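You operate a simulated robot arm through the tools that you are given. There is no shell and no other tool. Be economical: measure what you need, move in short steps, check, and stop when the job is done.

Carry out the task below with a simulated two-armed robot. There is one attempt and no reset: what you move stays moved.

JOB
Wipe up the spill on the top of the packing table with the striped cloth and put it back.

Only the result counts: the job must be done as asked and must still hold three seconds after the hand-in. Knocking over, shifting, dropping, spilling or breaking anything else fails it. Flat cloth is picked up by pressing the open fingertips on it (5 to 10 N) and closing them slowly along it; thin cloth reads only 2 to 8 mm in the jaws.

ROBOT AND FRAMES
Two 7-joint arms with two-finger parallel grippers on one trunk, on a base that drives. Base frame: it is fixed to the floor where the robot stands at the start and does not move with it; the origin is under the middle of the robot, x ahead of it, y to its left, z up. Lengths are in m, angles in degrees, forces in N, time in s.
The left shoulder is at the start at [0.07, 0.163, 1.095], the right one opposite. Payload 3.43 kg a hand.
The tool frame of a hand sits at the grasp point between the pads (the TCP): z along the fingers, y along the line on which they close. The tips reach 0.034 m beyond it. The gripper opens to 0.128 m. The fingers are 0.024 m wide and 0.012 m thick; the gripper's body (0.048 by 0.13 m) begins 0.096 m behind the TCP.
Orientation is that of the tool frame in the base frame, as a unit quaternion [w, x, y, z]. With the fingers straight down and closing along the base's y, the tool's x points along the base's -x, its y along +y and its z along -z.

CONTROLS
- The arms move only by the tool arm_command. It takes "left_plan", "right_plan" or both (then of equal length, played together; a hand with none holds still); each is a list of rows, each a list of 7 numbers: the finger opening in m, from 0 to 0.128, then the shift along the tool's x, y, z in m, then the turn, a rotation vector about the tool's x, y, z in degrees. In form: [[gripper, x, y, z, rx, ry, rz], ...]. A call has 1 to 12 rows; each row is the pose to reach, as a shift and turn from the pose commanded when the call began, along the tool's axes at that moment. Rows are played at 5 a second. More than 0.05 m and 8.6 degrees between two rows, or a gripper value outside its range, and nothing of the call is played. Where a pose cannot be reached the arm comes as near as it can. A force on the tool above 40 N (or 10 N above the force at the start of the call, whichever is more), or a blocked arm, ends the call early, and 0.2 s more pass. The fingers move at their own pace (about 0.153 m/s each) and stop on an object; they squeeze with about 39 N. The grip force told is the motor's: it shows also when the fingers shut on nothing. Time passes only in rows, and 0.2 s behind the last, so rows that repeat a pose let the fingers close. The reply holds the time, the measured pose of the TCP, the force on the tool along the base axes, the opening and the grip force, in the units named above and with some noise.
- Cameras (640 x 400 px; columns grow to the right, rows downward): "scene" is now at [0.1336, 0.0107, 1.3231]; the picture's right is [0.13, -0.99, 0.00], its down [-0.59, -0.08, -0.80] and it looks along [0.80, 0.10, -0.60] (base axes); focal length 294 px, centre (320, 200). "left" rides on the left gripper at [0.076, 0.011, -0.16] in its tool frame; the picture's right is [-0.15, 0.99, 0.00], its down [-0.88, -0.13, -0.46] and it looks along [-0.45, -0.07, 0.89] (tool axes); focal length 234 px, centre (320, 200). "right" rides on the right gripper at [0.076, -0.011, -0.16] in its tool frame; the picture's right is [0.15, 0.99, 0.00], its down [-0.88, 0.13, -0.46] and it looks along [-0.45, 0.07, 0.89] (tool axes); focal length 234 px, centre (320, 200). There is no depth. A picture from a camera that has moved, and an enlarged one, comes with that camera's place and axes in the base frame and with its lens.
- grab_frame(camera): a new picture of that camera. The clock stands still meanwhile.
- move_column(by): slides the trunk up (or, below 0, down) by that many m; the arms and the scene camera ride with it, the base frame stays. It gives what a move gives, with no picture.
- drive_base(legs): drives the robot by 1 to 6 legs, each [ahead, left, turn to the left] in m, m and degrees, along the robot's own axes; the way and the turn of a leg run together, so that a leg with both is an arc; at most 1.5 m and 180 degrees a leg. The arms and the cameras ride along, it lands a little off, and it stops where it bumps. It gives what a move gives.
- turn_head(pan, tilt): turns the head with the scene camera to pan (to the left, within 86 degrees either way) and tilt (down, from -29 to 69), counted from straight ahead of the robot. It gives what a move gives.
- enlarge(camera, box): a new picture of the part [left, top, right, bottom] of that camera's present view, enlarged. The clock stands still meanwhile.
- close_job(): hands the job in; it is judged then, once.

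Go step by step. Nothing tells you exact positions but the pictures and the camera data: compare them with the known pose of the tool, close in by small moves and look again before you grip or let go. The budget is 120 turns and 108 pictures, counting those below and the enlarged ones. Unless the task says otherwise, let go and move clear before handing in, and close with one line.

The tools are called as name(argument=value, ...) on one line, values as JSON. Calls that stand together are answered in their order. arm_command: Moves the arms, as the interface text tells. Its arguments: {"type":"object","properties":{"left_plan":{"type":"array"},"right_plan":{"type":"array"}},"required":[]} The other tools are called the same way: move_column (by) slides the trunk up or down; drive_base (legs) drives the base; turn_head (pan, tilt) turns the head that bears the scene camera; grab_frame (camera) takes a picture; enlarge (camera, box) takes an enlarged picture of a part of a camera's view; close_job () hands the job in.

At the start:

```text
t: 0.0
left_position: [0.5115, 0.3139, 0.9784]
left_ee_rot: [0.0, 0.0, 1.0, 0.0]
left_contact_force: [0.0, -0.2, 0.6]
left_grip_width: 0.128
left_gripper_force: 0.0
right_position: [0.7336, -0.1552, 0.9548]
right_ee_rot: [0.0, -0.001, 1.0, 0.0]
right_contact_force: [-0.5, -0.5, -0.3]
right_grip_width: 0.128
right_gripper_force: 0.0
trunk travel left (down, up): [-0.575, 0.365]
robot x, y, heading: [-0.0026, -0.0016, -0.1]
head pan, tilt: [7.3, 36.7]
```

scene: 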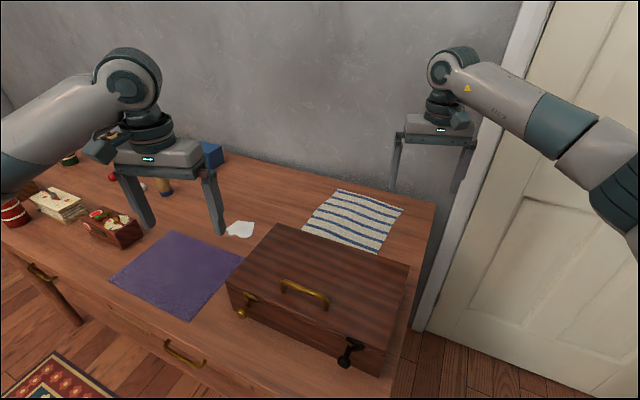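
right: 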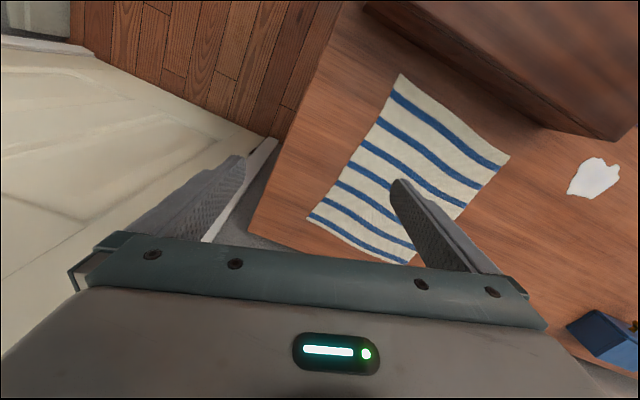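
left: 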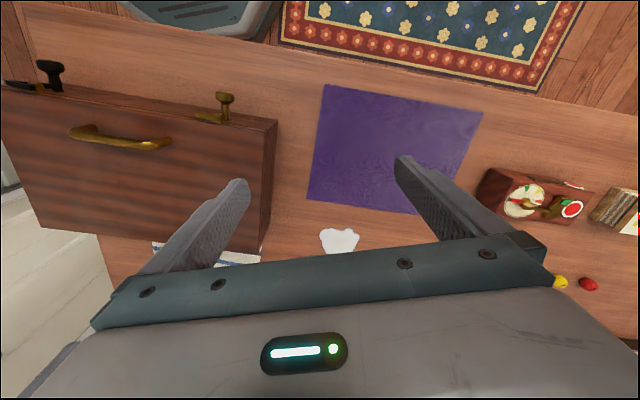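

I see the striped cloth behind the case and a white puddle at about (0.79, 0.35). I'll look closer at the spill and cloth, and check the clearance between the base and the table.

enlarge(camera="scene", box=[80, 140, 440, 365])

turn_head(pan=0, tilt=65)

grab_frame(camera="scene")

```text
1.78 times, centred on (260, 252) of scene
camera zoom: at [0.1336, 0.0107, 1.3231], right [0.13, -0.99, 0.0], down [-0.59, -0.08, -0.8], along [0.8, 0.1, -0.6], focal length 523 px, centre (427, 107)
```

zoom: 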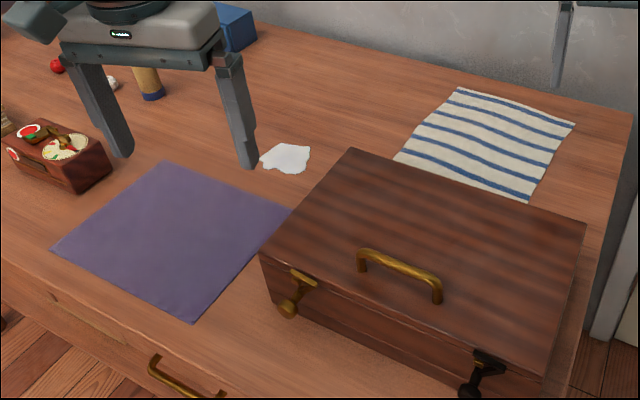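

```text
t: 0.9
left_position: [0.5116, 0.3139, 0.9773]
left_ee_rot: [0.0, 0.0, 1.0, 0.001]
left_contact_force: [-0.6, -0.9, 0.3]
left_grip_width: 0.1281
left_gripper_force: 0.0
right_position: [0.7343, -0.1557, 0.9536]
right_ee_rot: [0.0, 0.0, 1.0, 0.0]
right_contact_force: [-0.1, -1.1, -1.0]
right_grip_width: 0.1279
right_gripper_force: 0.2
trunk travel left (down, up): [-0.575, 0.365]
robot x, y, heading: [-0.0022, -0.0004, -0.1]
head pan, tilt: [0.0, 65.0]
```

```text
103 pictures are left
camera scene: at [0.1079, -0.0003, 1.2859], right [0.0, -1.0, 0.0], down [-0.91, 0.0, -0.42], along [0.42, 0.0, -0.91], focal length 294 px, centre (320, 200)
```

scene: 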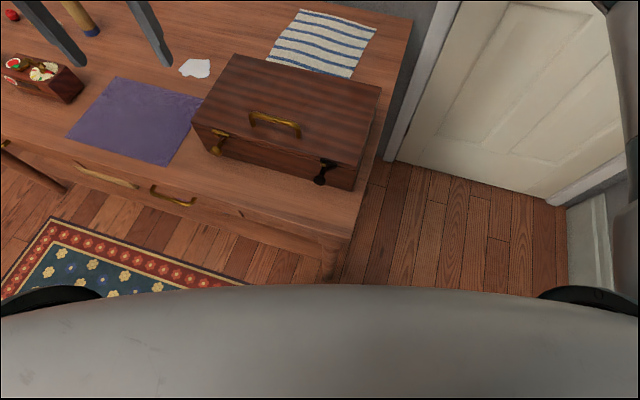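

The case lies between me and the cloth, and the table runs about 15° askew. I'll pinch the cloth's near edge at both corners and slide it sideways over the spill and back, which should keep it flat. I start by bringing both hands over those corners.

turn_head(pan=5, tilt=42)

arm_command(left_plan=[[0.04, -0.039, -0.0247, 0, 0, 0, 0], [0.04, -0.078, -0.0494, 0, 0, 0, 0], [0.04, -0.117, -0.074, 0, 0, 0, 0], [0.04, -0.155, -0.099, 0, 0, 0, 0], [0.04, -0.194, -0.1235, 0, 0, 0, 0], [0.04, -0.233, -0.148, 0, 0, 0, 0], [0.04, -0.272, -0.173, 0.0, 0, 0, 0], [0.04, -0.31, -0.198, 0.0, 0, 0, 0], [0.04, -0.31, -0.198, 0.05, 0, 0, 0], [0.04, -0.31, -0.198, 0.1, 0, 0, 0]], right_plan=[[0.04, -0.01, 0.02, 0, 0, 0, 0], [0.04, -0.02, 0.04, 0, 0, 0, 0], [0.04, -0.03, 0.06, 0, 0, 0, 0], [0.04, -0.045, 0.088, 0, 0, 0, 0], [0.04, -0.045, 0.088, 0, 0, 0, 0], [0.04, -0.045, 0.088, 0, 0, 0, 0], [0.04, -0.045, 0.088, 0, 0, 0, 0], [0.04, -0.045, 0.088, 0, 0, 0, 0], [0.04, -0.045, 0.088, 0.04, 0, 0, 0], [0.04, -0.045, 0.088, 0.075, 0, 0, 0]])

grab_frame(camera="scene")

grab_frame(camera="left")

grab_frame(camera="right")

```text
t: 1.8
left_position: [0.511, 0.3122, 0.9783]
left_ee_rot: [0.0, 0.0, 1.0, 0.0]
left_contact_force: [0.8, -0.2, -0.2]
left_grip_width: 0.1279
left_gripper_force: 0.1
right_position: [0.733, -0.1548, 0.9548]
right_ee_rot: [0.0, 0.0, 1.0, 0.0]
right_contact_force: [-0.3, 0.0, -0.2]
right_grip_width: 0.1279
right_gripper_force: 0.0
trunk travel left (down, up): [-0.575, 0.365]
robot x, y, heading: [0.0009, 0.001, 0.1]
head pan, tilt: [5.0, 42.0]
```

```text
t: 4.0
left_position: [0.8233, 0.1138, 0.8799]
left_ee_rot: [0.001, 0.001, 1.0, 0.001]
left_contact_force: [0.4, -0.7, 0.5]
left_grip_width: 0.0398
left_gripper_force: 0.0
left hand out of reach, approached as far as the arm can: row 8
right_position: [0.7804, -0.0705, 0.8786]
right_ee_rot: [-0.001, 0.001, 1.0, 0.002]
right_contact_force: [0.0, -0.5, 0.5]
right_grip_width: 0.0398
right_gripper_force: 0.0
trunk travel left (down, up): [-0.575, 0.365]
robot x, y, heading: [-0.0008, 0.001, 0.3]
head pan, tilt: [5.0, 42.0]
```

```text
102 pictures are left
camera scene: at [0.1312, 0.0055, 1.3153], right [0.09, -1.0, 0.0], down [-0.67, -0.06, -0.74], along [0.74, 0.07, -0.67], focal length 294 px, centre (320, 200)
```

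scene: 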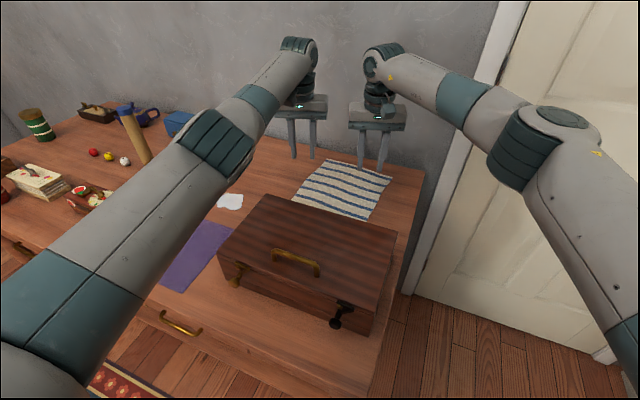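

```text
101 pictures are left
camera left: at [0.7463, 0.1243, 1.039], right [0.15, 0.99, 0.0], down [0.88, -0.13, 0.46], along [0.45, -0.07, -0.89], focal length 234 px, centre (320, 200)
```

left: 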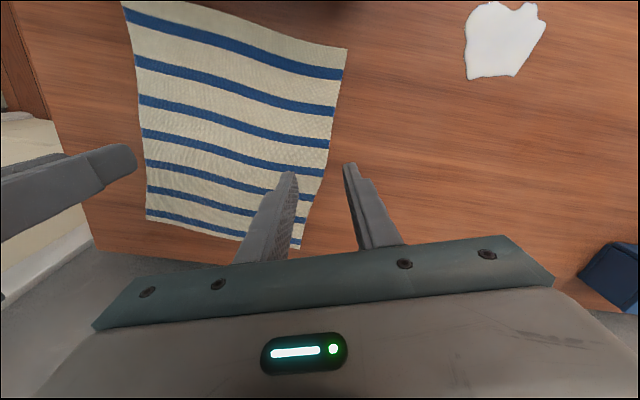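

```text
100 pictures are left
camera right: at [0.7032, -0.0807, 1.0387], right [-0.14, 0.99, 0.0], down [0.88, 0.13, 0.45], along [0.45, 0.07, -0.89], focal length 234 px, centre (320, 200)
```

right: 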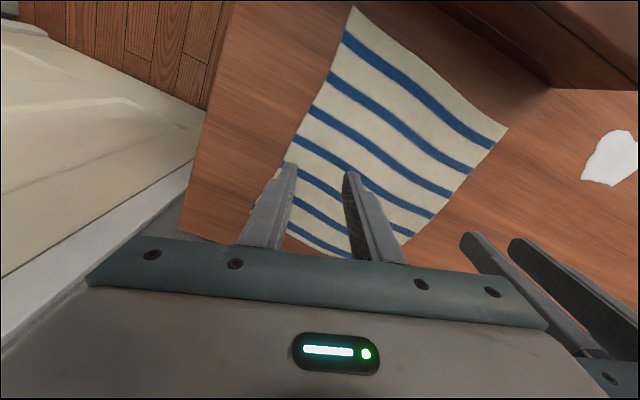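

Comparing three cameras puts the table top at z≈0.735, higher than the stated figure. That moves the cloth's near corners to (0.72, 0.16) and (0.64, -0.06), and the spill to (0.74, 0.33). I'll move the hands to the corrected pinch points and go partway down.

arm_command(left_plan=[[0.04, 0.03, 0.002, 0, 0, 0, 0], [0.04, 0.06, 0.004, 0, 0, 0, 0], [0.04, 0.08, 0.005, 0, 0, 0, 0], [0.04, 0.08, 0.005, 0.03, 0, 0, 0], [0.04, 0.08, 0.005, 0.06, 0, 0, 0], [0.04, 0.08, 0.005, 0.075, 0, 0, 0]], right_plan=[[0.04, 0.035, 0.01, 0, 0, 0, 0], [0.04, 0.07, 0.02, 0, 0, 0, 0], [0.04, 0.099, 0.0245, 0, 0, 0, 0], [0.04, 0.099, 0.0245, 0.03, 0, 0, 0], [0.04, 0.099, 0.0245, 0.06, 0, 0, 0], [0.04, 0.099, 0.0245, 0.075, 0, 0, 0]])

grab_frame(camera="left")

grab_frame(camera="right")

grab_frame(camera="scene")

```text
t: 5.4
left_position: [0.7419, 0.1205, 0.8026]
left_ee_rot: [0.0, 0.001, 1.0, -0.001]
left_contact_force: [0.5, -0.1, -0.2]
left_grip_width: 0.0399
left_gripper_force: 0.1
right_position: [0.6794, -0.0417, 0.8054]
right_ee_rot: [-0.001, 0.0, 1.0, 0.001]
right_contact_force: [-0.7, 0.5, 0.1]
right_grip_width: 0.0396
right_gripper_force: 0.1
trunk travel left (down, up): [-0.575, 0.365]
robot x, y, heading: [0.0028, 0.0013, -0.0]
head pan, tilt: [5.0, 42.0]
```

```text
99 pictures are left
camera left: at [0.6666, 0.1324, 0.9629], right [0.15, 0.99, 0.0], down [0.88, -0.13, 0.46], along [0.45, -0.07, -0.89], focal length 234 px, centre (320, 200)
```

left: 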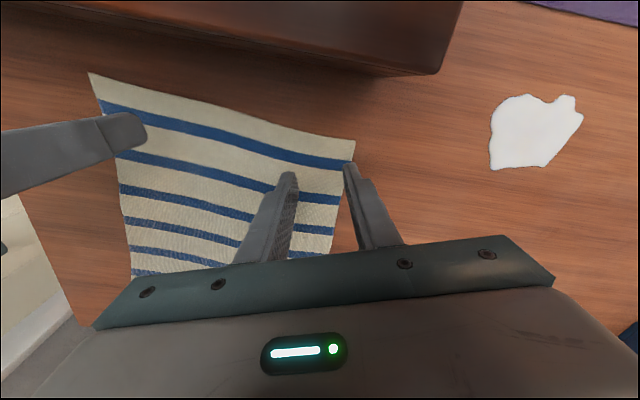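

```text
98 pictures are left
camera right: at [0.6028, -0.0529, 0.9638], right [-0.15, 0.99, 0.0], down [0.88, 0.13, 0.45], along [0.45, 0.07, -0.89], focal length 234 px, centre (320, 200)
```

right: 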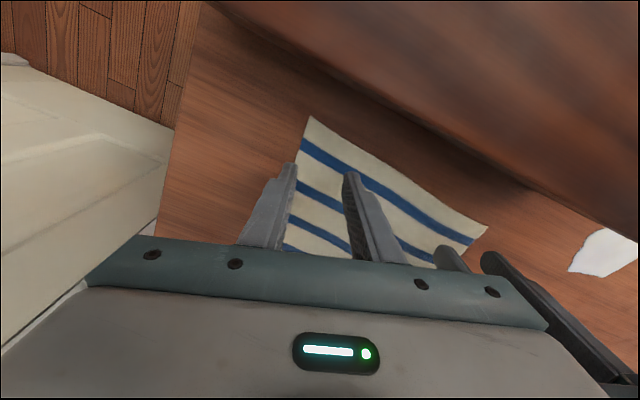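

```text
97 pictures are left
camera scene: at [0.1311, 0.0066, 1.3152], right [0.09, -1.0, 0.0], down [-0.67, -0.06, -0.74], along [0.74, 0.06, -0.67], focal length 294 px, centre (320, 200)
```

scene: 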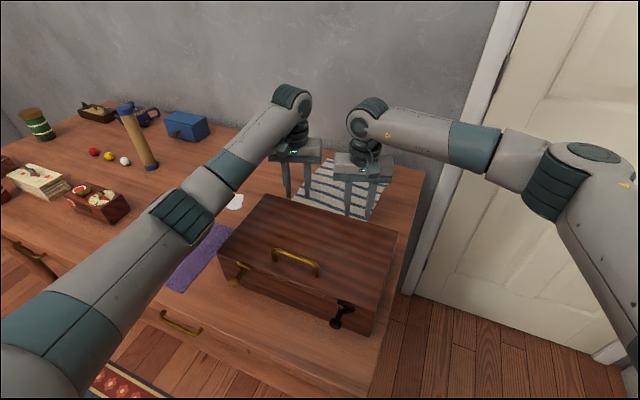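

The corner estimates agree with the table at 0.735. I'll narrow the fingers, shift both hands slightly inward and go down to just above the cloth.

arm_command(left_plan=[[0.03, 0, -0.007, 0, 0, 0, 0], [0.03, 0, -0.007, 0.012, 0, 0, 0], [0.03, 0, -0.007, 0.022, 0, 0, 0], [0.03, 0, -0.007, 0.028, 0, 0, 0], [0.03, 0, -0.007, 0.03, 0, 0, 0]], right_plan=[[0.03, 0, 0.005, 0, 0, 0, 0], [0.03, 0, 0.005, 0.012, 0, 0, 0], [0.03, 0, 0.005, 0.022, 0, 0, 0], [0.03, 0, 0.005, 0.028, 0, 0, 0], [0.03, 0, 0.005, 0.033, 0, 0, 0]])

grab_frame(camera="left")

grab_frame(camera="right")

```text
t: 6.6
left_position: [0.7404, 0.1133, 0.7751]
left_ee_rot: [0.0, 0.0, 1.0, 0.0]
left_contact_force: [0.4, 0.0, 2.8]
left_grip_width: 0.0298
left_gripper_force: 0.0
right_position: [0.6799, -0.0382, 0.775]
right_ee_rot: [0.003, 0.0, 1.0, 0.001]
right_contact_force: [0.8, -1.7, 21.1]
right_grip_width: 0.0302
right_gripper_force: 0.1
trunk travel left (down, up): [-0.575, 0.365]
robot x, y, heading: [-0.0014, 0.0038, -0.1]
head pan, tilt: [5.0, 42.0]
```

```text
96 pictures are left
camera left: at [0.664, 0.1243, 0.9352], right [0.15, 0.99, 0.0], down [0.88, -0.13, 0.46], along [0.45, -0.07, -0.89], focal length 234 px, centre (320, 200)
```

left: 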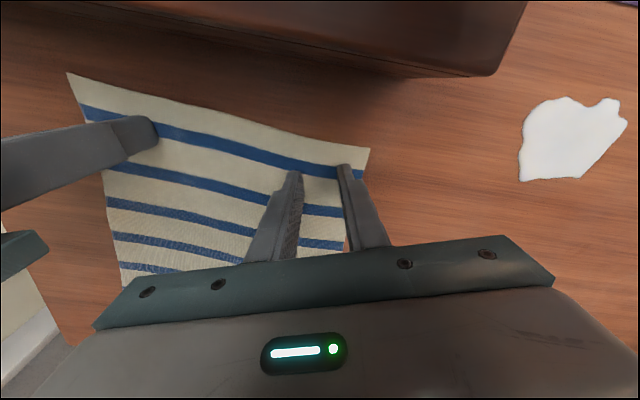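

```text
95 pictures are left
camera right: at [0.6027, -0.0495, 0.9341], right [-0.15, 0.99, 0.0], down [0.88, 0.13, 0.46], along [0.46, 0.07, -0.89], focal length 234 px, centre (320, 200)
```

right: 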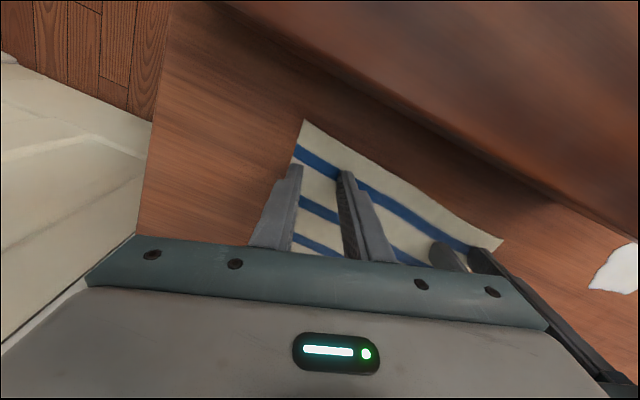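

Both tips are touching the cloth; the right presses too hard (21 N) and the left too lightly. I'll even them out to 5–10 N.

arm_command(left_plan=[[0.03, 0, 0, 0.001, 0, 0, 0], [0.03, 0, 0, 0.001, 0, 0, 0]], right_plan=[[0.03, 0, 0, -0.0022, 0, 0, 0], [0.03, 0, 0, -0.0022, 0, 0, 0]])

```text
t: 7.2
left_position: [0.7408, 0.1129, 0.7749]
left_ee_rot: [0.002, 0.0, 1.0, 0.0]
left_contact_force: [-3.0, 0.1, 13.7]
left_grip_width: 0.0299
left_gripper_force: 0.1
right_position: [0.6782, -0.0381, 0.7762]
right_ee_rot: [0.002, 0.0, 1.0, 0.0]
right_contact_force: [2.8, -0.2, 9.0]
right_grip_width: 0.0296
right_gripper_force: 0.1
trunk travel left (down, up): [-0.575, 0.365]
robot x, y, heading: [-0.0013, -0.0011, 0.3]
head pan, tilt: [5.0, 42.0]
```

Forces are now about 14 N left and 9 N right. I'll ease the left hand slightly and close both slowly.

arm_command(left_plan=[[0.026, 0, 0, -0.0006, 0, 0, 0], [0.022, 0, 0, -0.0006, 0, 0, 0], [0.018, 0, 0, -0.0006, 0, 0, 0], [0.014, 0, 0, -0.0006, 0, 0, 0], [0.01, 0, 0, -0.0006, 0, 0, 0], [0.006, 0, 0, -0.0006, 0, 0, 0], [0.003, 0, 0, -0.0006, 0, 0, 0], [0.0, 0, 0, -0.0006, 0, 0, 0], [0.0, 0, 0, -0.0006, 0, 0, 0]], right_plan=[[0.026, 0, 0, 0, 0, 0, 0], [0.022, 0, 0, 0, 0, 0, 0], [0.018, 0, 0, 0, 0, 0, 0], [0.014, 0, 0, 0, 0, 0, 0], [0.01, 0, 0, 0, 0, 0, 0], [0.006, 0, 0, 0, 0, 0, 0], [0.003, 0, 0, 0, 0, 0, 0], [0.0, 0, 0, 0, 0, 0, 0], [0.0, 0, 0, 0, 0, 0, 0]])

grab_frame(camera="left")

grab_frame(camera="right")

```text
t: 9.2
left_position: [0.7401, 0.1139, 0.7757]
left_ee_rot: [0.002, 0.0, 1.0, 0.0]
left_contact_force: [-3.4, -5.6, 21.7]
left_grip_width: 0.0016
left_gripper_force: 36.7
right_position: [0.6771, -0.0384, 0.7754]
right_ee_rot: [0.001, 0.0, 1.0, 0.001]
right_contact_force: [2.8, 8.3, 2.7]
right_grip_width: 0.0016
right_gripper_force: 36.2
trunk travel left (down, up): [-0.575, 0.365]
robot x, y, heading: [0.0006, 0.0003, -0.1]
head pan, tilt: [5.0, 42.0]
```

```text
94 pictures are left
camera left: at [0.6636, 0.1246, 0.9348], right [0.15, 0.99, 0.0], down [0.88, -0.13, 0.46], along [0.45, -0.07, -0.89], focal length 234 px, centre (320, 200)
```

left: 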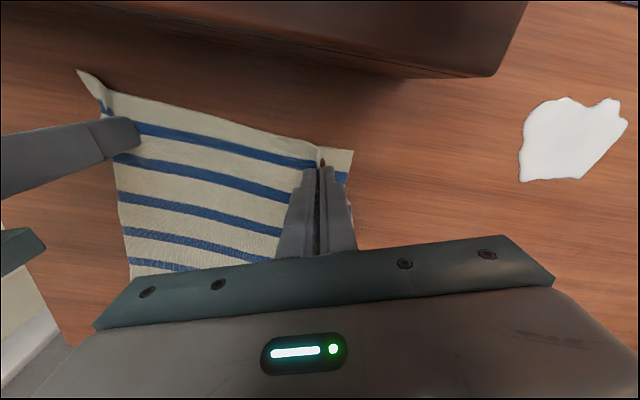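

```text
93 pictures are left
camera right: at [0.6013, -0.0492, 0.9347], right [-0.15, 0.99, 0.0], down [0.88, 0.13, 0.46], along [0.45, 0.07, -0.89], focal length 234 px, centre (320, 200)
```

right: 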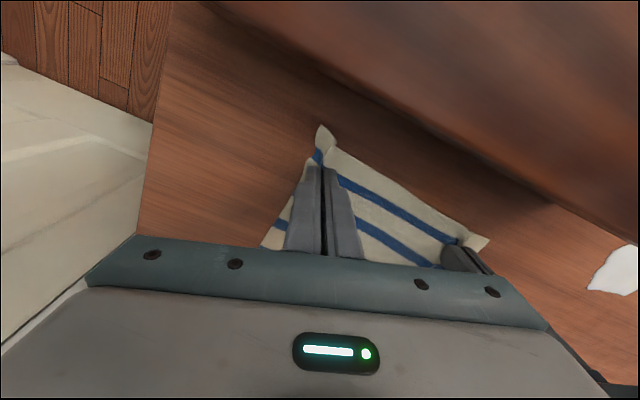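

The cloth looks gathered in both jaws. I'll lift both hands a little to check the grip.

arm_command(left_plan=[[0.0, 0, 0, -0.008, 0, 0, 0], [0.0, 0, 0, -0.02, 0, 0, 0]], right_plan=[[0.0, 0, 0, -0.008, 0, 0, 0], [0.0, 0, 0, -0.02, 0, 0, 0]])

grab_frame(camera="left")

grab_frame(camera="right")

```text
t: 9.8
left_position: [0.7407, 0.1131, 0.7909]
left_ee_rot: [-0.001, -0.001, 1.0, 0.0]
left_contact_force: [-3.3, -7.8, -0.1]
left_grip_width: 0.002
left_gripper_force: 37.0
right_position: [0.6772, -0.0389, 0.7948]
right_ee_rot: [0.0, 0.0, 1.0, 0.001]
right_contact_force: [3.8, 7.9, -0.3]
right_grip_width: 0.0017
right_gripper_force: 36.5
trunk travel left (down, up): [-0.575, 0.365]
robot x, y, heading: [-0.0036, -0.0008, -0.3]
head pan, tilt: [5.0, 42.0]
```

```text
92 pictures are left
camera left: at [0.6647, 0.1243, 0.9517], right [0.15, 0.99, 0.0], down [0.88, -0.13, 0.45], along [0.45, -0.07, -0.89], focal length 234 px, centre (320, 200)
```

left: 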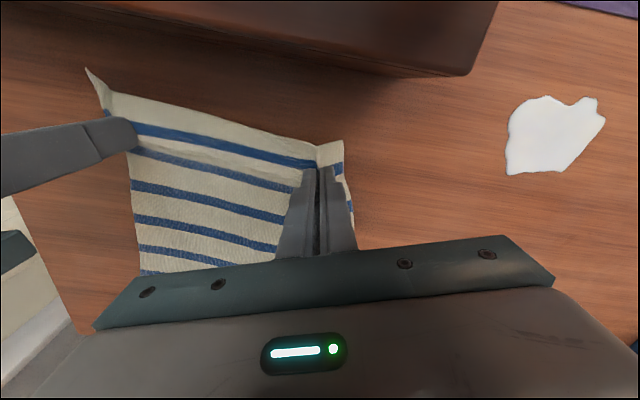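

```text
91 pictures are left
camera right: at [0.6017, -0.0497, 0.9536], right [-0.15, 0.99, 0.0], down [0.88, 0.13, 0.46], along [0.45, 0.07, -0.89], focal length 234 px, centre (320, 200)
```

right: 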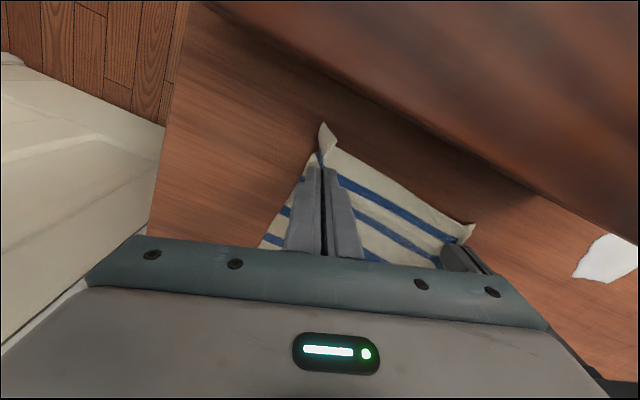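

The grip holds and the cloth is taut between the hands. Now I slide both hands left towards the spill at low height, keeping the right hand clear of the case corner.

arm_command(left_plan=[[0, 0, 0.018, 0, 0, 0, 0], [0, -0.001, 0.04, 0, 0, 0, 0], [0, -0.002, 0.065, 0.002, 0, 0, 0], [0, -0.003, 0.09, 0.004, 0, 0, 0], [0, -0.004, 0.115, 0.005, 0, 0, 0], [0, -0.005, 0.14, 0.006, 0, 0, 0]], right_plan=[[0, -0.005, 0.02, 0, 0, 0, 0], [0, -0.01, 0.043, 0, 0, 0, 0], [0, -0.014, 0.068, 0.002, 0, 0, 0], [0, -0.017, 0.093, 0.004, 0, 0, 0], [0, -0.02, 0.118, 0.005, 0, 0, 0], [0, -0.022, 0.143, 0.006, 0, 0, 0]])

grab_frame(camera="left")

grab_frame(camera="scene")

grab_frame(camera="right")

```text
t: 11.2
left_position: [0.7469, 0.2547, 0.7848]
left_ee_rot: [-0.001, 0.0, 1.0, -0.001]
left_contact_force: [0.6, -0.4, 0.6]
left_grip_width: 0.0022
left_gripper_force: 36.3
right_position: [0.7022, 0.105, 0.7872]
right_ee_rot: [0.0, 0.0, 1.0, -0.001]
right_contact_force: [-0.8, 1.1, -0.1]
right_grip_width: 0.0016
right_gripper_force: 36.7
trunk travel left (down, up): [-0.575, 0.365]
robot x, y, heading: [-0.0007, 0.0035, 0.0]
head pan, tilt: [5.0, 42.0]
```

```text
90 pictures are left
camera left: at [0.6706, 0.2666, 0.945], right [0.15, 0.99, 0.0], down [0.88, -0.13, 0.46], along [0.45, -0.07, -0.89], focal length 234 px, centre (320, 200)
```

left: 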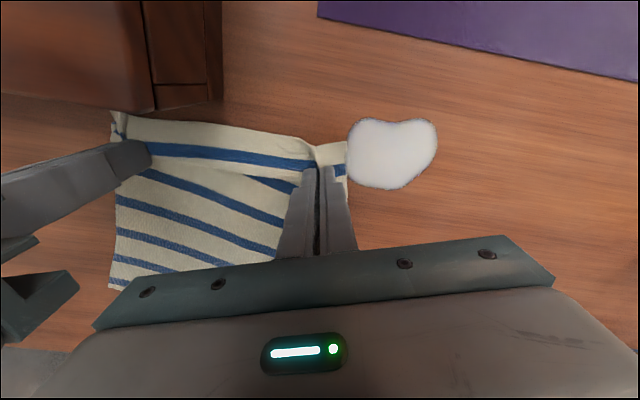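

```text
89 pictures are left
camera scene: at [0.1303, 0.0088, 1.3152], right [0.09, -1.0, 0.0], down [-0.67, -0.06, -0.74], along [0.74, 0.06, -0.67], focal length 294 px, centre (320, 200)
```

scene: 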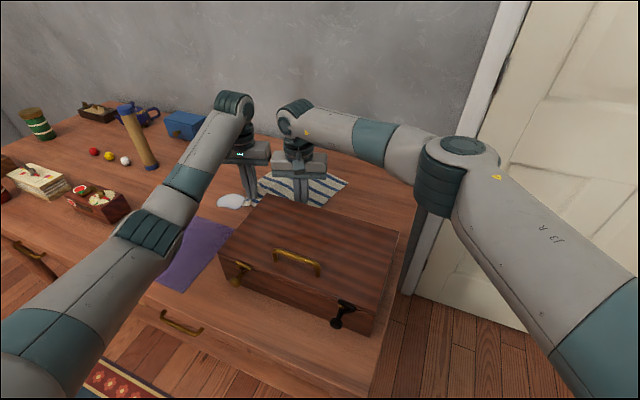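

```text
88 pictures are left
camera right: at [0.6259, 0.0951, 0.9464], right [-0.15, 0.99, 0.0], down [0.88, 0.13, 0.46], along [0.45, 0.06, -0.89], focal length 234 px, centre (320, 200)
```

right: 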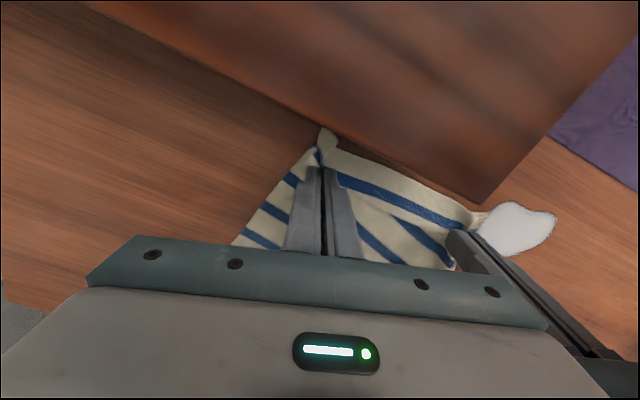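

The edge has reached the puddle. I'll lower both hands so the cloth is lightly pressed and sweep left across the whole puddle.

arm_command(left_plan=[[0, 0, 0, 0.006, 0, 0, 0], [0, 0, 0, 0.01, 0, 0, 0], [0, 0, 0.02, 0.01, 0, 0, 0], [0, 0, 0.04, 0.01, 0, 0, 0], [0, 0, 0.06, 0.01, 0, 0, 0], [0, 0, 0.08, 0.01, 0, 0, 0], [0, 0, 0.1, 0.01, 0, 0, 0], [0, 0, 0.12, 0.01, 0, 0, 0], [0, 0, 0.14, 0.01, 0, 0, 0]], right_plan=[[0, 0, 0, 0.006, 0, 0, 0], [0, 0, 0, 0.009, 0, 0, 0], [0, 0, 0.02, 0.009, 0, 0, 0], [0, 0, 0.04, 0.009, 0, 0, 0], [0, 0, 0.06, 0.009, 0, 0, 0], [0, 0, 0.08, 0.009, 0, 0, 0], [0, 0, 0.1, 0.009, 0, 0, 0], [0, 0, 0.12, 0.009, 0, 0, 0], [0, 0, 0.14, 0.009, 0, 0, 0]])

grab_frame(camera="left")

grab_frame(camera="scene")

grab_frame(camera="right")

```text
t: 13.1
left_position: [0.746, 0.3716, 0.7765]
left_ee_rot: [-0.003, 0.006, 1.0, -0.008]
left_contact_force: [-7.3, -20.0, 0.7]
left_grip_width: 0.0019
left_gripper_force: 37.2
right_position: [0.6884, 0.2031, 0.7817]
right_ee_rot: [0.002, -0.004, 1.0, 0.009]
right_contact_force: [7.0, 21.4, -1.0]
right_grip_width: 0.0015
right_gripper_force: 36.6
right hand out of reach, approached as far as the arm can: row 7, 8, 9
trunk travel left (down, up): [-0.575, 0.365]
robot x, y, heading: [0.0023, 0.0009, 0.3]
head pan, tilt: [5.0, 42.0]
stopped in row 9 (left hand): the force on the tool passed its limit (the readings are from after the stop); the commanded pose is now the measured one
```

```text
87 pictures are left
camera left: at [0.6718, 0.3874, 0.9358], right [0.16, 0.99, -0.02], down [0.88, -0.13, 0.45], along [0.45, -0.09, -0.89], focal length 234 px, centre (320, 200)
```

left: 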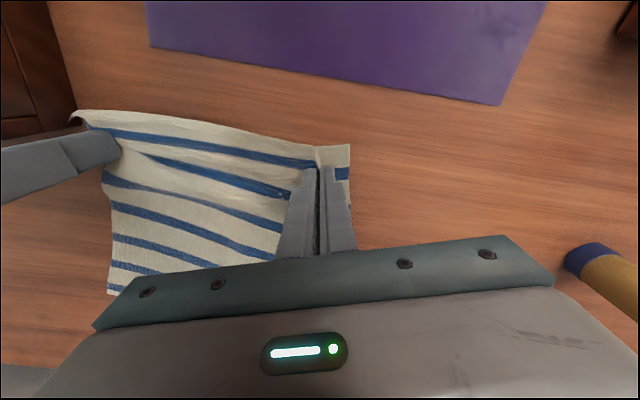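

```text
86 pictures are left
camera scene: at [0.1301, 0.0073, 1.3152], right [0.09, -1.0, 0.0], down [-0.67, -0.06, -0.74], along [0.74, 0.06, -0.67], focal length 294 px, centre (320, 200)
```

scene: 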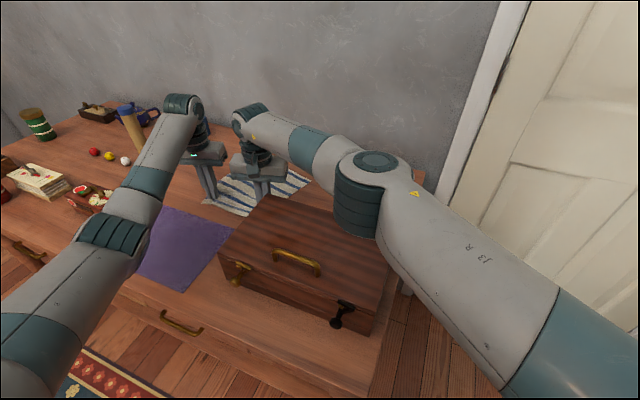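

```text
85 pictures are left
camera right: at [0.6124, 0.1878, 0.9405], right [-0.15, 0.99, 0.02], down [0.88, 0.13, 0.46], along [0.46, 0.09, -0.89], focal length 234 px, centre (320, 200)
```

right: 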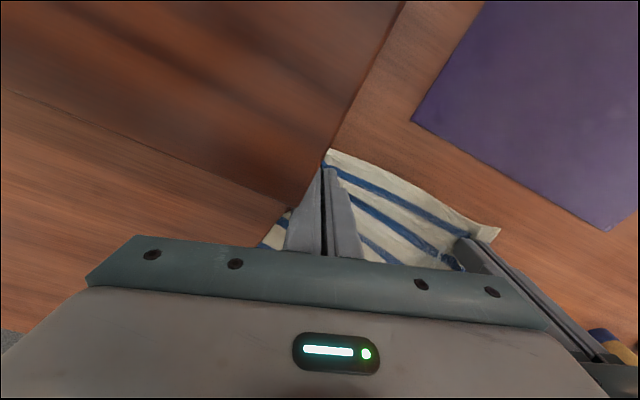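

The puddle is now under the cloth; the right arm hit its sideways limit, so I'll stay short of that. I'll sweep back right with light pressure and see what is left.

arm_command(left_plan=[[0, 0, -0.012, 0, 0, 0, 0], [0, 0, -0.02, 0.002, 0, 0, 0], [0, 0, -0.04, 0.002, 0, 0, 0], [0, 0, -0.06, 0.002, 0, 0, 0], [0, 0, -0.08, 0.002, 0, 0, 0], [0, 0, -0.1, 0.002, 0, 0, 0], [0, 0, -0.12, 0.002, 0, 0, 0]], right_plan=[[0, 0, 0.0, 0, 0, 0, 0], [0, 0, -0.008, 0.003, 0, 0, 0], [0, -0.004, -0.028, 0.004, 0, 0, 0], [0, -0.007, -0.048, 0.004, 0, 0, 0], [0, -0.01, -0.068, 0.004, 0, 0, 0], [0, -0.012, -0.088, 0.004, 0, 0, 0], [0, -0.013, -0.108, 0.004, 0, 0, 0]])

grab_frame(camera="left")

grab_frame(camera="scene")

```text
t: 14.7
left_position: [0.747, 0.2541, 0.7761]
left_ee_rot: [-0.002, 0.005, 1.0, -0.005]
left_contact_force: [-1.8, -3.6, 4.9]
left_grip_width: 0.0019
left_gripper_force: 36.4
right_position: [0.7016, 0.0893, 0.7768]
right_ee_rot: [0.001, -0.002, 1.0, 0.008]
right_contact_force: [1.5, 6.4, 5.1]
right_grip_width: 0.0015
right_gripper_force: 36.7
trunk travel left (down, up): [-0.575, 0.365]
robot x, y, heading: [0.0003, -0.0033, -0.1]
head pan, tilt: [5.0, 42.0]
```

```text
84 pictures are left
camera left: at [0.6712, 0.2678, 0.9354], right [0.15, 0.99, -0.01], down [0.88, -0.13, 0.45], along [0.45, -0.08, -0.89], focal length 234 px, centre (320, 200)
```

left: 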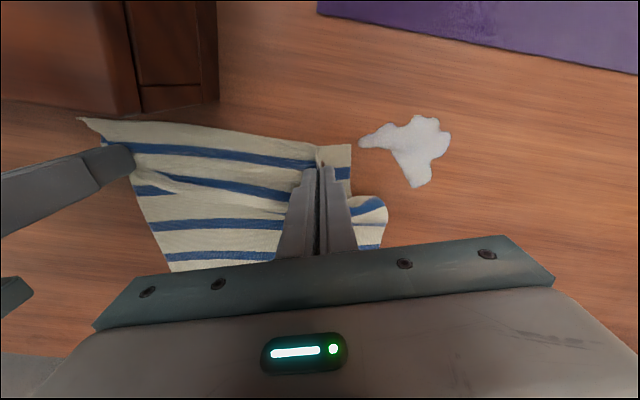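

```text
83 pictures are left
camera scene: at [0.1295, 0.0057, 1.3153], right [0.09, -1.0, 0.0], down [-0.67, -0.06, -0.74], along [0.74, 0.07, -0.67], focal length 294 px, centre (320, 200)
```

scene: 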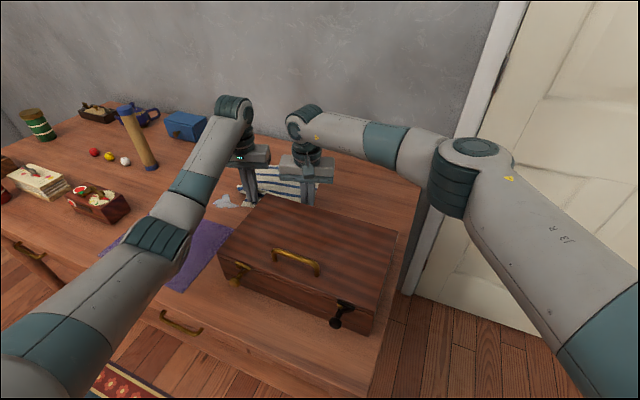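

The puddle has shrunk; what remains lies at about x 0.71–0.77, y 0.30–0.36. I'll do a second pass, pressing a bit more and closer to the near side, returning on the far side.

arm_command(left_plan=[[0, 0.013, 0, 0, 0, 0, 0], [0, 0.025, 0, 0.002, 0, 0, 0], [0, 0.025, 0.025, 0.002, 0, 0, 0], [0, 0.025, 0.05, 0.002, 0, 0, 0], [0, 0.025, 0.075, 0.002, 0, 0, 0], [0, 0.025, 0.1, 0.002, 0, 0, 0], [0, 0.025, 0.115, 0.002, 0, 0, 0], [0, 0.01, 0.115, 0.002, 0, 0, 0], [0, -0.01, 0.115, 0.002, 0, 0, 0], [0, -0.015, 0.09, 0.002, 0, 0, 0], [0, -0.015, 0.06, 0.002, 0, 0, 0], [0, -0.01, 0.03, 0.002, 0, 0, 0]], right_plan=[[0, 0.01, 0, 0, 0, 0, 0], [0, 0.018, 0, 0, 0, 0, 0], [0, 0.018, 0.022, 0, 0, 0, 0], [0, 0.018, 0.047, 0, 0, 0, 0], [0, 0.018, 0.07, 0, 0, 0, 0], [0, 0.018, 0.09, 0, 0, 0, 0], [0, 0.018, 0.105, 0, 0, 0, 0], [0, 0.012, 0.105, 0, 0, 0, 0], [0, 0.01, 0.105, 0, 0, 0, 0], [0, 0.0, 0.083, 0, 0, 0, 0], [0, 0.0, 0.053, 0, 0, 0, 0], [0, 0.0, 0.023, 0, 0, 0, 0]])

grab_frame(camera="left")

```text
t: 17.3
left_position: [0.7556, 0.284, 0.7757]
left_ee_rot: [-0.001, 0.003, 1.0, -0.005]
left_contact_force: [-2.8, -10.1, 12.7]
left_grip_width: 0.0017
left_gripper_force: 36.6
right_position: [0.705, 0.1134, 0.7761]
right_ee_rot: [0.002, -0.003, 1.0, 0.008]
right_contact_force: [6.0, 16.8, 8.3]
right_grip_width: 0.0012
right_gripper_force: 35.5
trunk travel left (down, up): [-0.575, 0.365]
robot x, y, heading: [0.0028, -0.0, 0.1]
head pan, tilt: [5.0, 42.0]
```

```text
82 pictures are left
camera left: at [0.6803, 0.2963, 0.9352], right [0.15, 0.99, -0.01], down [0.88, -0.13, 0.46], along [0.45, -0.08, -0.89], focal length 234 px, centre (320, 200)
```

left: 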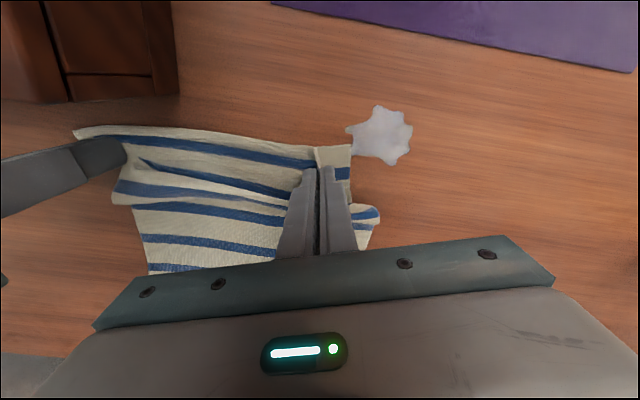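

The remainder is a small faded patch around (0.73, 0.34). I'll rub it with short strokes, slackening the tension between the hands.

arm_command(left_plan=[[0, 0.02, 0, 0, 0, 0, 0], [0, 0.038, 0.01, 0.0005, 0, 0, 0], [0, 0.038, 0.035, 0.0005, 0, 0, 0], [0, 0.038, 0.06, 0.0005, 0, 0, 0], [0, 0.036, 0.083, 0.0005, 0, 0, 0], [0, 0.026, 0.083, 0.0005, 0, 0, 0], [0, 0.026, 0.05, 0.0005, 0, 0, 0], [0, 0.026, 0.02, 0.0005, 0, 0, 0], [0, 0.015, 0.02, 0.0005, 0, 0, 0], [0, 0.015, 0.05, 0.0005, 0, 0, 0], [0, 0.015, 0.083, 0.0005, 0, 0, 0], [0, 0.025, 0.05, 0.0005, 0, 0, 0]], right_plan=[[0, 0.015, 0.008, 0, 0, 0, 0], [0, 0.02, 0.018, 0, 0, 0, 0], [0, 0.02, 0.04, 0, 0, 0, 0], [0, 0.02, 0.063, 0, 0, 0, 0], [0, 0.02, 0.083, 0, 0, 0, 0], [0, 0.02, 0.083, 0, 0, 0, 0], [0, 0.015, 0.057, 0, 0, 0, 0], [0, 0.015, 0.028, 0, 0, 0, 0], [0, 0.01, 0.028, 0, 0, 0, 0], [0, 0.01, 0.057, 0, 0, 0, 0], [0, 0.01, 0.083, 0, 0, 0, 0], [0, 0.01, 0.057, 0, 0, 0, 0]])

arm_command(left_plan=[[0, 0, -0.025, -0.0005, 0, 0, 0], [0, 0, -0.05, -0.0005, 0, 0, 0], [0, 0, -0.07, -0.0005, 0, 0, 0]], right_plan=[[0, 0, -0.025, 0, 0, 0, 0], [0, 0, -0.05, 0, 0, 0, 0], [0, 0, -0.07, 0, 0, 0, 0]])

grab_frame(camera="left")

grab_frame(camera="right")

```text
t: 18.8
left_position: [0.7314, 0.3617, 0.7764]
left_ee_rot: [0.001, 0.003, 1.0, -0.004]
left_contact_force: [-0.7, -9.7, 8.2]
left_grip_width: 0.002
left_gripper_force: 36.3
right_position: [0.6876, 0.1956, 0.7785]
right_ee_rot: [0.006, -0.002, 1.0, 0.011]
right_contact_force: [8.4, 9.4, -2.0]
right_grip_width: 0.0011
right_gripper_force: 36.5
trunk travel left (down, up): [-0.575, 0.365]
robot x, y, heading: [0.0014, 0.0027, -0.1]
head pan, tilt: [5.0, 42.0]
stopped in row 7 (right hand): the force on the tool passed its limit (the readings are from after the stop); the commanded pose is now the measured one
```

```text
t: 19.6
left_position: [0.7313, 0.2933, 0.7754]
left_ee_rot: [-0.001, 0.002, 1.0, -0.002]
left_contact_force: [-4.1, -4.9, 14.3]
left_grip_width: 0.0021
left_gripper_force: 37.1
right_position: [0.6859, 0.1243, 0.7782]
right_ee_rot: [0.006, -0.002, 1.0, 0.01]
right_contact_force: [3.1, 10.1, 0.1]
right_grip_width: 0.0011
right_gripper_force: 35.8
trunk travel left (down, up): [-0.575, 0.365]
robot x, y, heading: [-0.0014, -0.0009, -0.1]
head pan, tilt: [5.0, 42.0]
```

```text
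81 pictures are left
camera left: at [0.655, 0.3056, 0.9352], right [0.15, 0.99, -0.01], down [0.88, -0.13, 0.46], along [0.45, -0.07, -0.89], focal length 234 px, centre (320, 200)
```

left: 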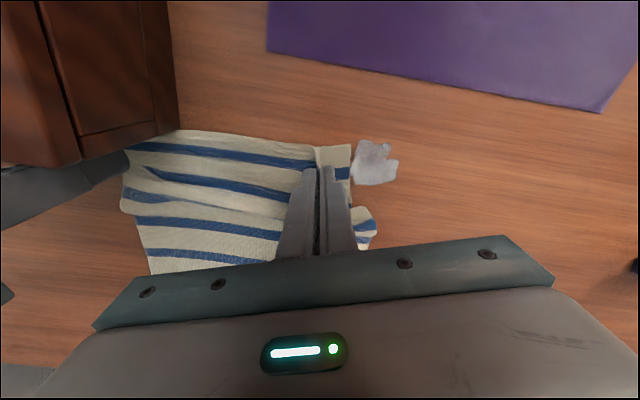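

```text
80 pictures are left
camera right: at [0.608, 0.109, 0.9361], right [-0.15, 0.99, 0.02], down [0.87, 0.13, 0.47], along [0.46, 0.09, -0.88], focal length 234 px, centre (320, 200)
```

right: 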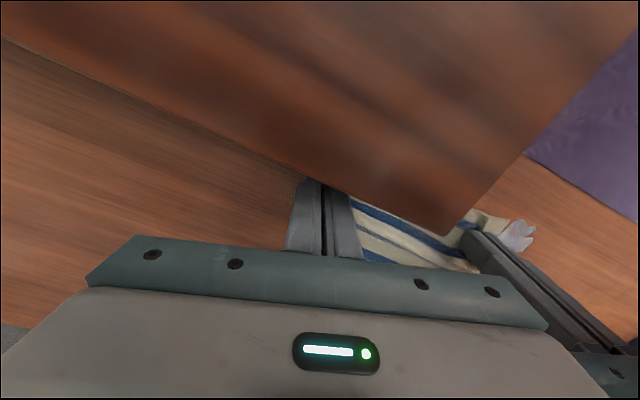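

The patch keeps shrinking; it's now around (0.73, 0.34). The case corner is at (0.675, 0.184), closer to the right fingers than I thought, so I move that hand further back before rubbing on.

arm_command(left_plan=[[0, 0, 0, 0, 0, 0, 0], [0, 0.008, 0.01, 0.0, 0, 0, 0], [0, 0.008, 0.035, 0.0, 0, 0, 0], [0, 0.008, 0.058, 0.0, 0, 0, 0], [0, 0, 0.058, 0.0, 0, 0, 0], [0, 0, 0.035, 0.0, 0, 0, 0], [0, 0, 0.015, 0.0, 0, 0, 0], [0, 0.012, 0.035, 0.0, 0, 0, 0], [0, 0.012, 0.06, 0.0, 0, 0, 0], [0, 0.004, 0.06, 0.0, 0, 0, 0], [0, 0.004, 0.03, 0.0, 0, 0, 0], [0, 0.004, 0.0, 0.0, 0, 0, 0]], right_plan=[[0, -0.014, 0.006, 0, 0, 0, 0], [0, -0.022, 0.02, 0, 0, 0, 0], [0, -0.022, 0.044, 0, 0, 0, 0], [0, -0.022, 0.064, 0, 0, 0, 0], [0, -0.022, 0.064, 0, 0, 0, 0], [0, -0.022, 0.044, 0, 0, 0, 0], [0, -0.022, 0.024, 0, 0, 0, 0], [0, -0.022, 0.044, 0, 0, 0, 0], [0, -0.022, 0.064, 0, 0, 0, 0], [0, -0.022, 0.064, 0, 0, 0, 0], [0, -0.022, 0.035, 0, 0, 0, 0], [0, -0.022, 0.006, 0, 0, 0, 0]])

grab_frame(camera="left")

grab_frame(camera="right")

```text
t: 22.2
left_position: [0.7267, 0.2936, 0.7754]
left_ee_rot: [-0.001, 0.001, 1.0, -0.002]
left_contact_force: [0.0, 1.6, 13.9]
left_grip_width: 0.002
left_gripper_force: 37.4
right_position: [0.7077, 0.1299, 0.7805]
right_ee_rot: [0.005, -0.002, 1.0, 0.011]
right_contact_force: [0.5, 0.4, -0.6]
right_grip_width: 0.0014
right_gripper_force: 35.9
right hand out of reach, approached as far as the arm can: row 4, 5, 9, 10
trunk travel left (down, up): [-0.575, 0.365]
robot x, y, heading: [-0.0012, -0.002, 0.1]
head pan, tilt: [5.0, 42.0]
```

```text
79 pictures are left
camera left: at [0.6507, 0.3056, 0.9353], right [0.15, 0.99, 0.0], down [0.88, -0.13, 0.45], along [0.45, -0.07, -0.89], focal length 234 px, centre (320, 200)
```

left: 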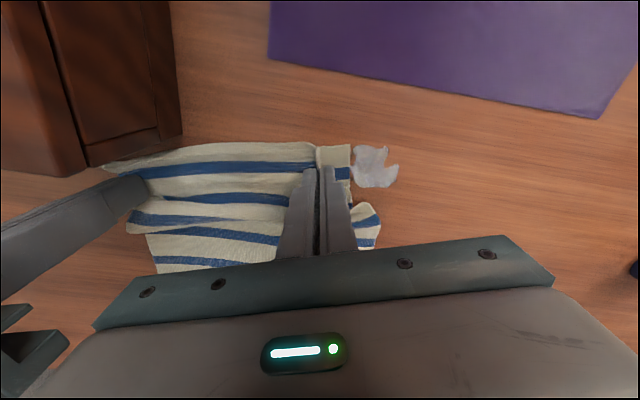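

```text
78 pictures are left
camera right: at [0.6307, 0.1137, 0.9374], right [-0.15, 0.99, 0.02], down [0.88, 0.13, 0.47], along [0.46, 0.09, -0.88], focal length 234 px, centre (320, 200)
```

right: 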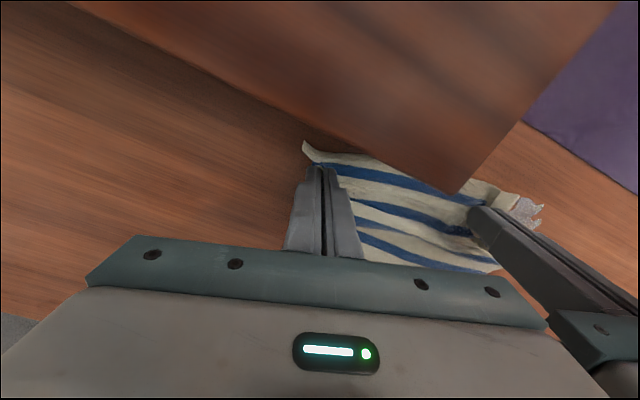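

Progress continues, but the right arm runs out of sideways reach and shortens the strokes. I'll ease the hands up a few millimetres and drive the base 0.08 m left, which carries the cloth along.

arm_command(left_plan=[[0, 0, 0, -0.006, 0, 0, 0], [0, 0, -0.015, -0.006, 0, 0, 0]], right_plan=[[0, 0, 0, -0.006, 0, 0, 0], [0, -0.004, -0.015, -0.006, 0, 0, 0]])

drive_base(legs=[[0, 0.08, 0]])

grab_frame(camera="left")

grab_frame(camera="scene")

```text
t: 22.8
left_position: [0.7281, 0.2782, 0.7805]
left_ee_rot: [-0.001, 0.003, 1.0, -0.003]
left_contact_force: [0.1, -1.1, -0.7]
left_grip_width: 0.0022
left_gripper_force: 36.1
right_position: [0.7129, 0.1127, 0.7842]
right_ee_rot: [0.004, -0.003, 1.0, 0.01]
right_contact_force: [0.2, 0.1, -0.5]
right_grip_width: 0.0014
right_gripper_force: 35.7
trunk travel left (down, up): [-0.575, 0.365]
robot x, y, heading: [0.0003, -0.0001, 0.1]
head pan, tilt: [5.0, 42.0]
```

```text
t: 23.9
left_position: [0.7278, 0.3585, 0.781]
left_ee_rot: [-0.001, 0.001, 1.0, -0.003]
left_contact_force: [0.3, 0.2, 0.8]
left_grip_width: 0.0022
left_gripper_force: 36.6
right_position: [0.7127, 0.195, 0.7841]
right_ee_rot: [0.005, -0.003, 1.0, 0.01]
right_contact_force: [0.7, 0.0, -0.4]
right_grip_width: 0.0012
right_gripper_force: 36.6
trunk travel left (down, up): [-0.575, 0.365]
robot x, y, heading: [-0.0001, 0.0839, 0.0]
head pan, tilt: [5.0, 42.0]
```

```text
77 pictures are left
camera left: at [0.6519, 0.3718, 0.9406], right [0.15, 0.99, -0.01], down [0.88, -0.13, 0.45], along [0.45, -0.07, -0.89], focal length 234 px, centre (320, 200)
```

left: 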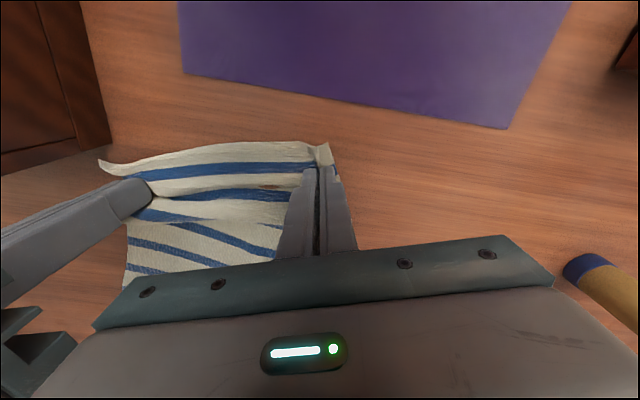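

```text
76 pictures are left
camera scene: at [0.1306, 0.0869, 1.3152], right [0.09, -1.0, 0.0], down [-0.67, -0.06, -0.74], along [0.74, 0.07, -0.67], focal length 294 px, centre (320, 200)
```

scene: 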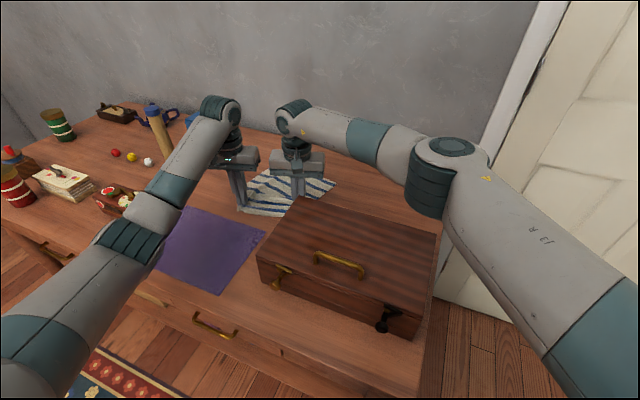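

Now there is room. I'll press down again and rub back and forth over y 0.32–0.39.

arm_command(left_plan=[[0, 0, 0, 0.007, 0, 0, 0], [0, 0, 0.025, 0.0075, 0, 0, 0], [0, 0.008, 0.025, 0.0075, 0, 0, 0], [0, 0.008, 0.0, 0.0075, 0, 0, 0], [0, 0.008, -0.03, 0.0075, 0, 0, 0], [0, 0.0, -0.03, 0.0075, 0, 0, 0], [0, 0.0, 0.0, 0.0075, 0, 0, 0], [0, 0.0, 0.03, 0.0075, 0, 0, 0], [0, -0.01, 0.03, 0.0075, 0, 0, 0], [0, -0.01, 0.0, 0.0075, 0, 0, 0], [0, -0.01, -0.03, 0.0075, 0, 0, 0], [0, -0.01, -0.06, 0.0075, 0, 0, 0]], right_plan=[[0, 0, 0, 0.005, 0, 0, 0], [0, 0, 0.025, 0.006, 0, 0, 0], [0, 0.004, 0.025, 0.006, 0, 0, 0], [0, 0.004, 0.0, 0.006, 0, 0, 0], [0, 0.004, -0.03, 0.006, 0, 0, 0], [0, 0, -0.03, 0.006, 0, 0, 0], [0, 0, 0.0, 0.006, 0, 0, 0], [0, 0, 0.03, 0.006, 0, 0, 0], [0, 0, 0.03, 0.006, 0, 0, 0], [0, 0, 0.0, 0.006, 0, 0, 0], [0, 0, -0.03, 0.006, 0, 0, 0], [0, 0, -0.06, 0.006, 0, 0, 0]])

grab_frame(camera="left")

```text
t: 26.5
left_position: [0.7335, 0.2969, 0.7751]
left_ee_rot: [0.001, 0.0, 1.0, -0.001]
left_contact_force: [-0.2, 9.4, 27.1]
left_grip_width: 0.0019
left_gripper_force: 36.9
right_position: [0.7116, 0.1322, 0.7772]
right_ee_rot: [0.007, -0.003, 1.0, 0.011]
right_contact_force: [0.3, 0.8, 1.6]
right_grip_width: 0.0012
right_gripper_force: 35.4
trunk travel left (down, up): [-0.575, 0.365]
robot x, y, heading: [0.0018, 0.0787, 0.2]
head pan, tilt: [5.0, 42.0]
```

```text
75 pictures are left
camera left: at [0.6588, 0.3097, 0.9358], right [0.15, 0.99, 0.0], down [0.88, -0.13, 0.46], along [0.45, -0.07, -0.89], focal length 234 px, centre (320, 200)
```

left: 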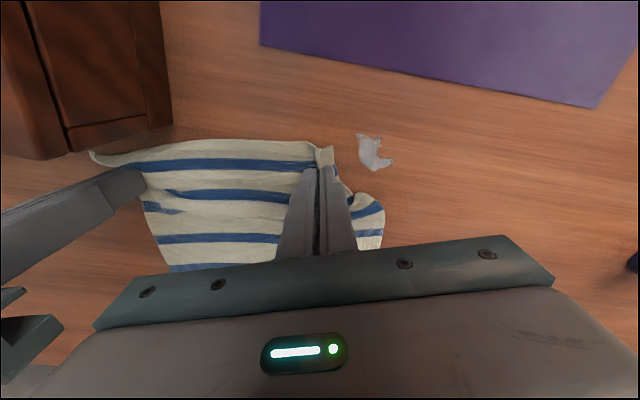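

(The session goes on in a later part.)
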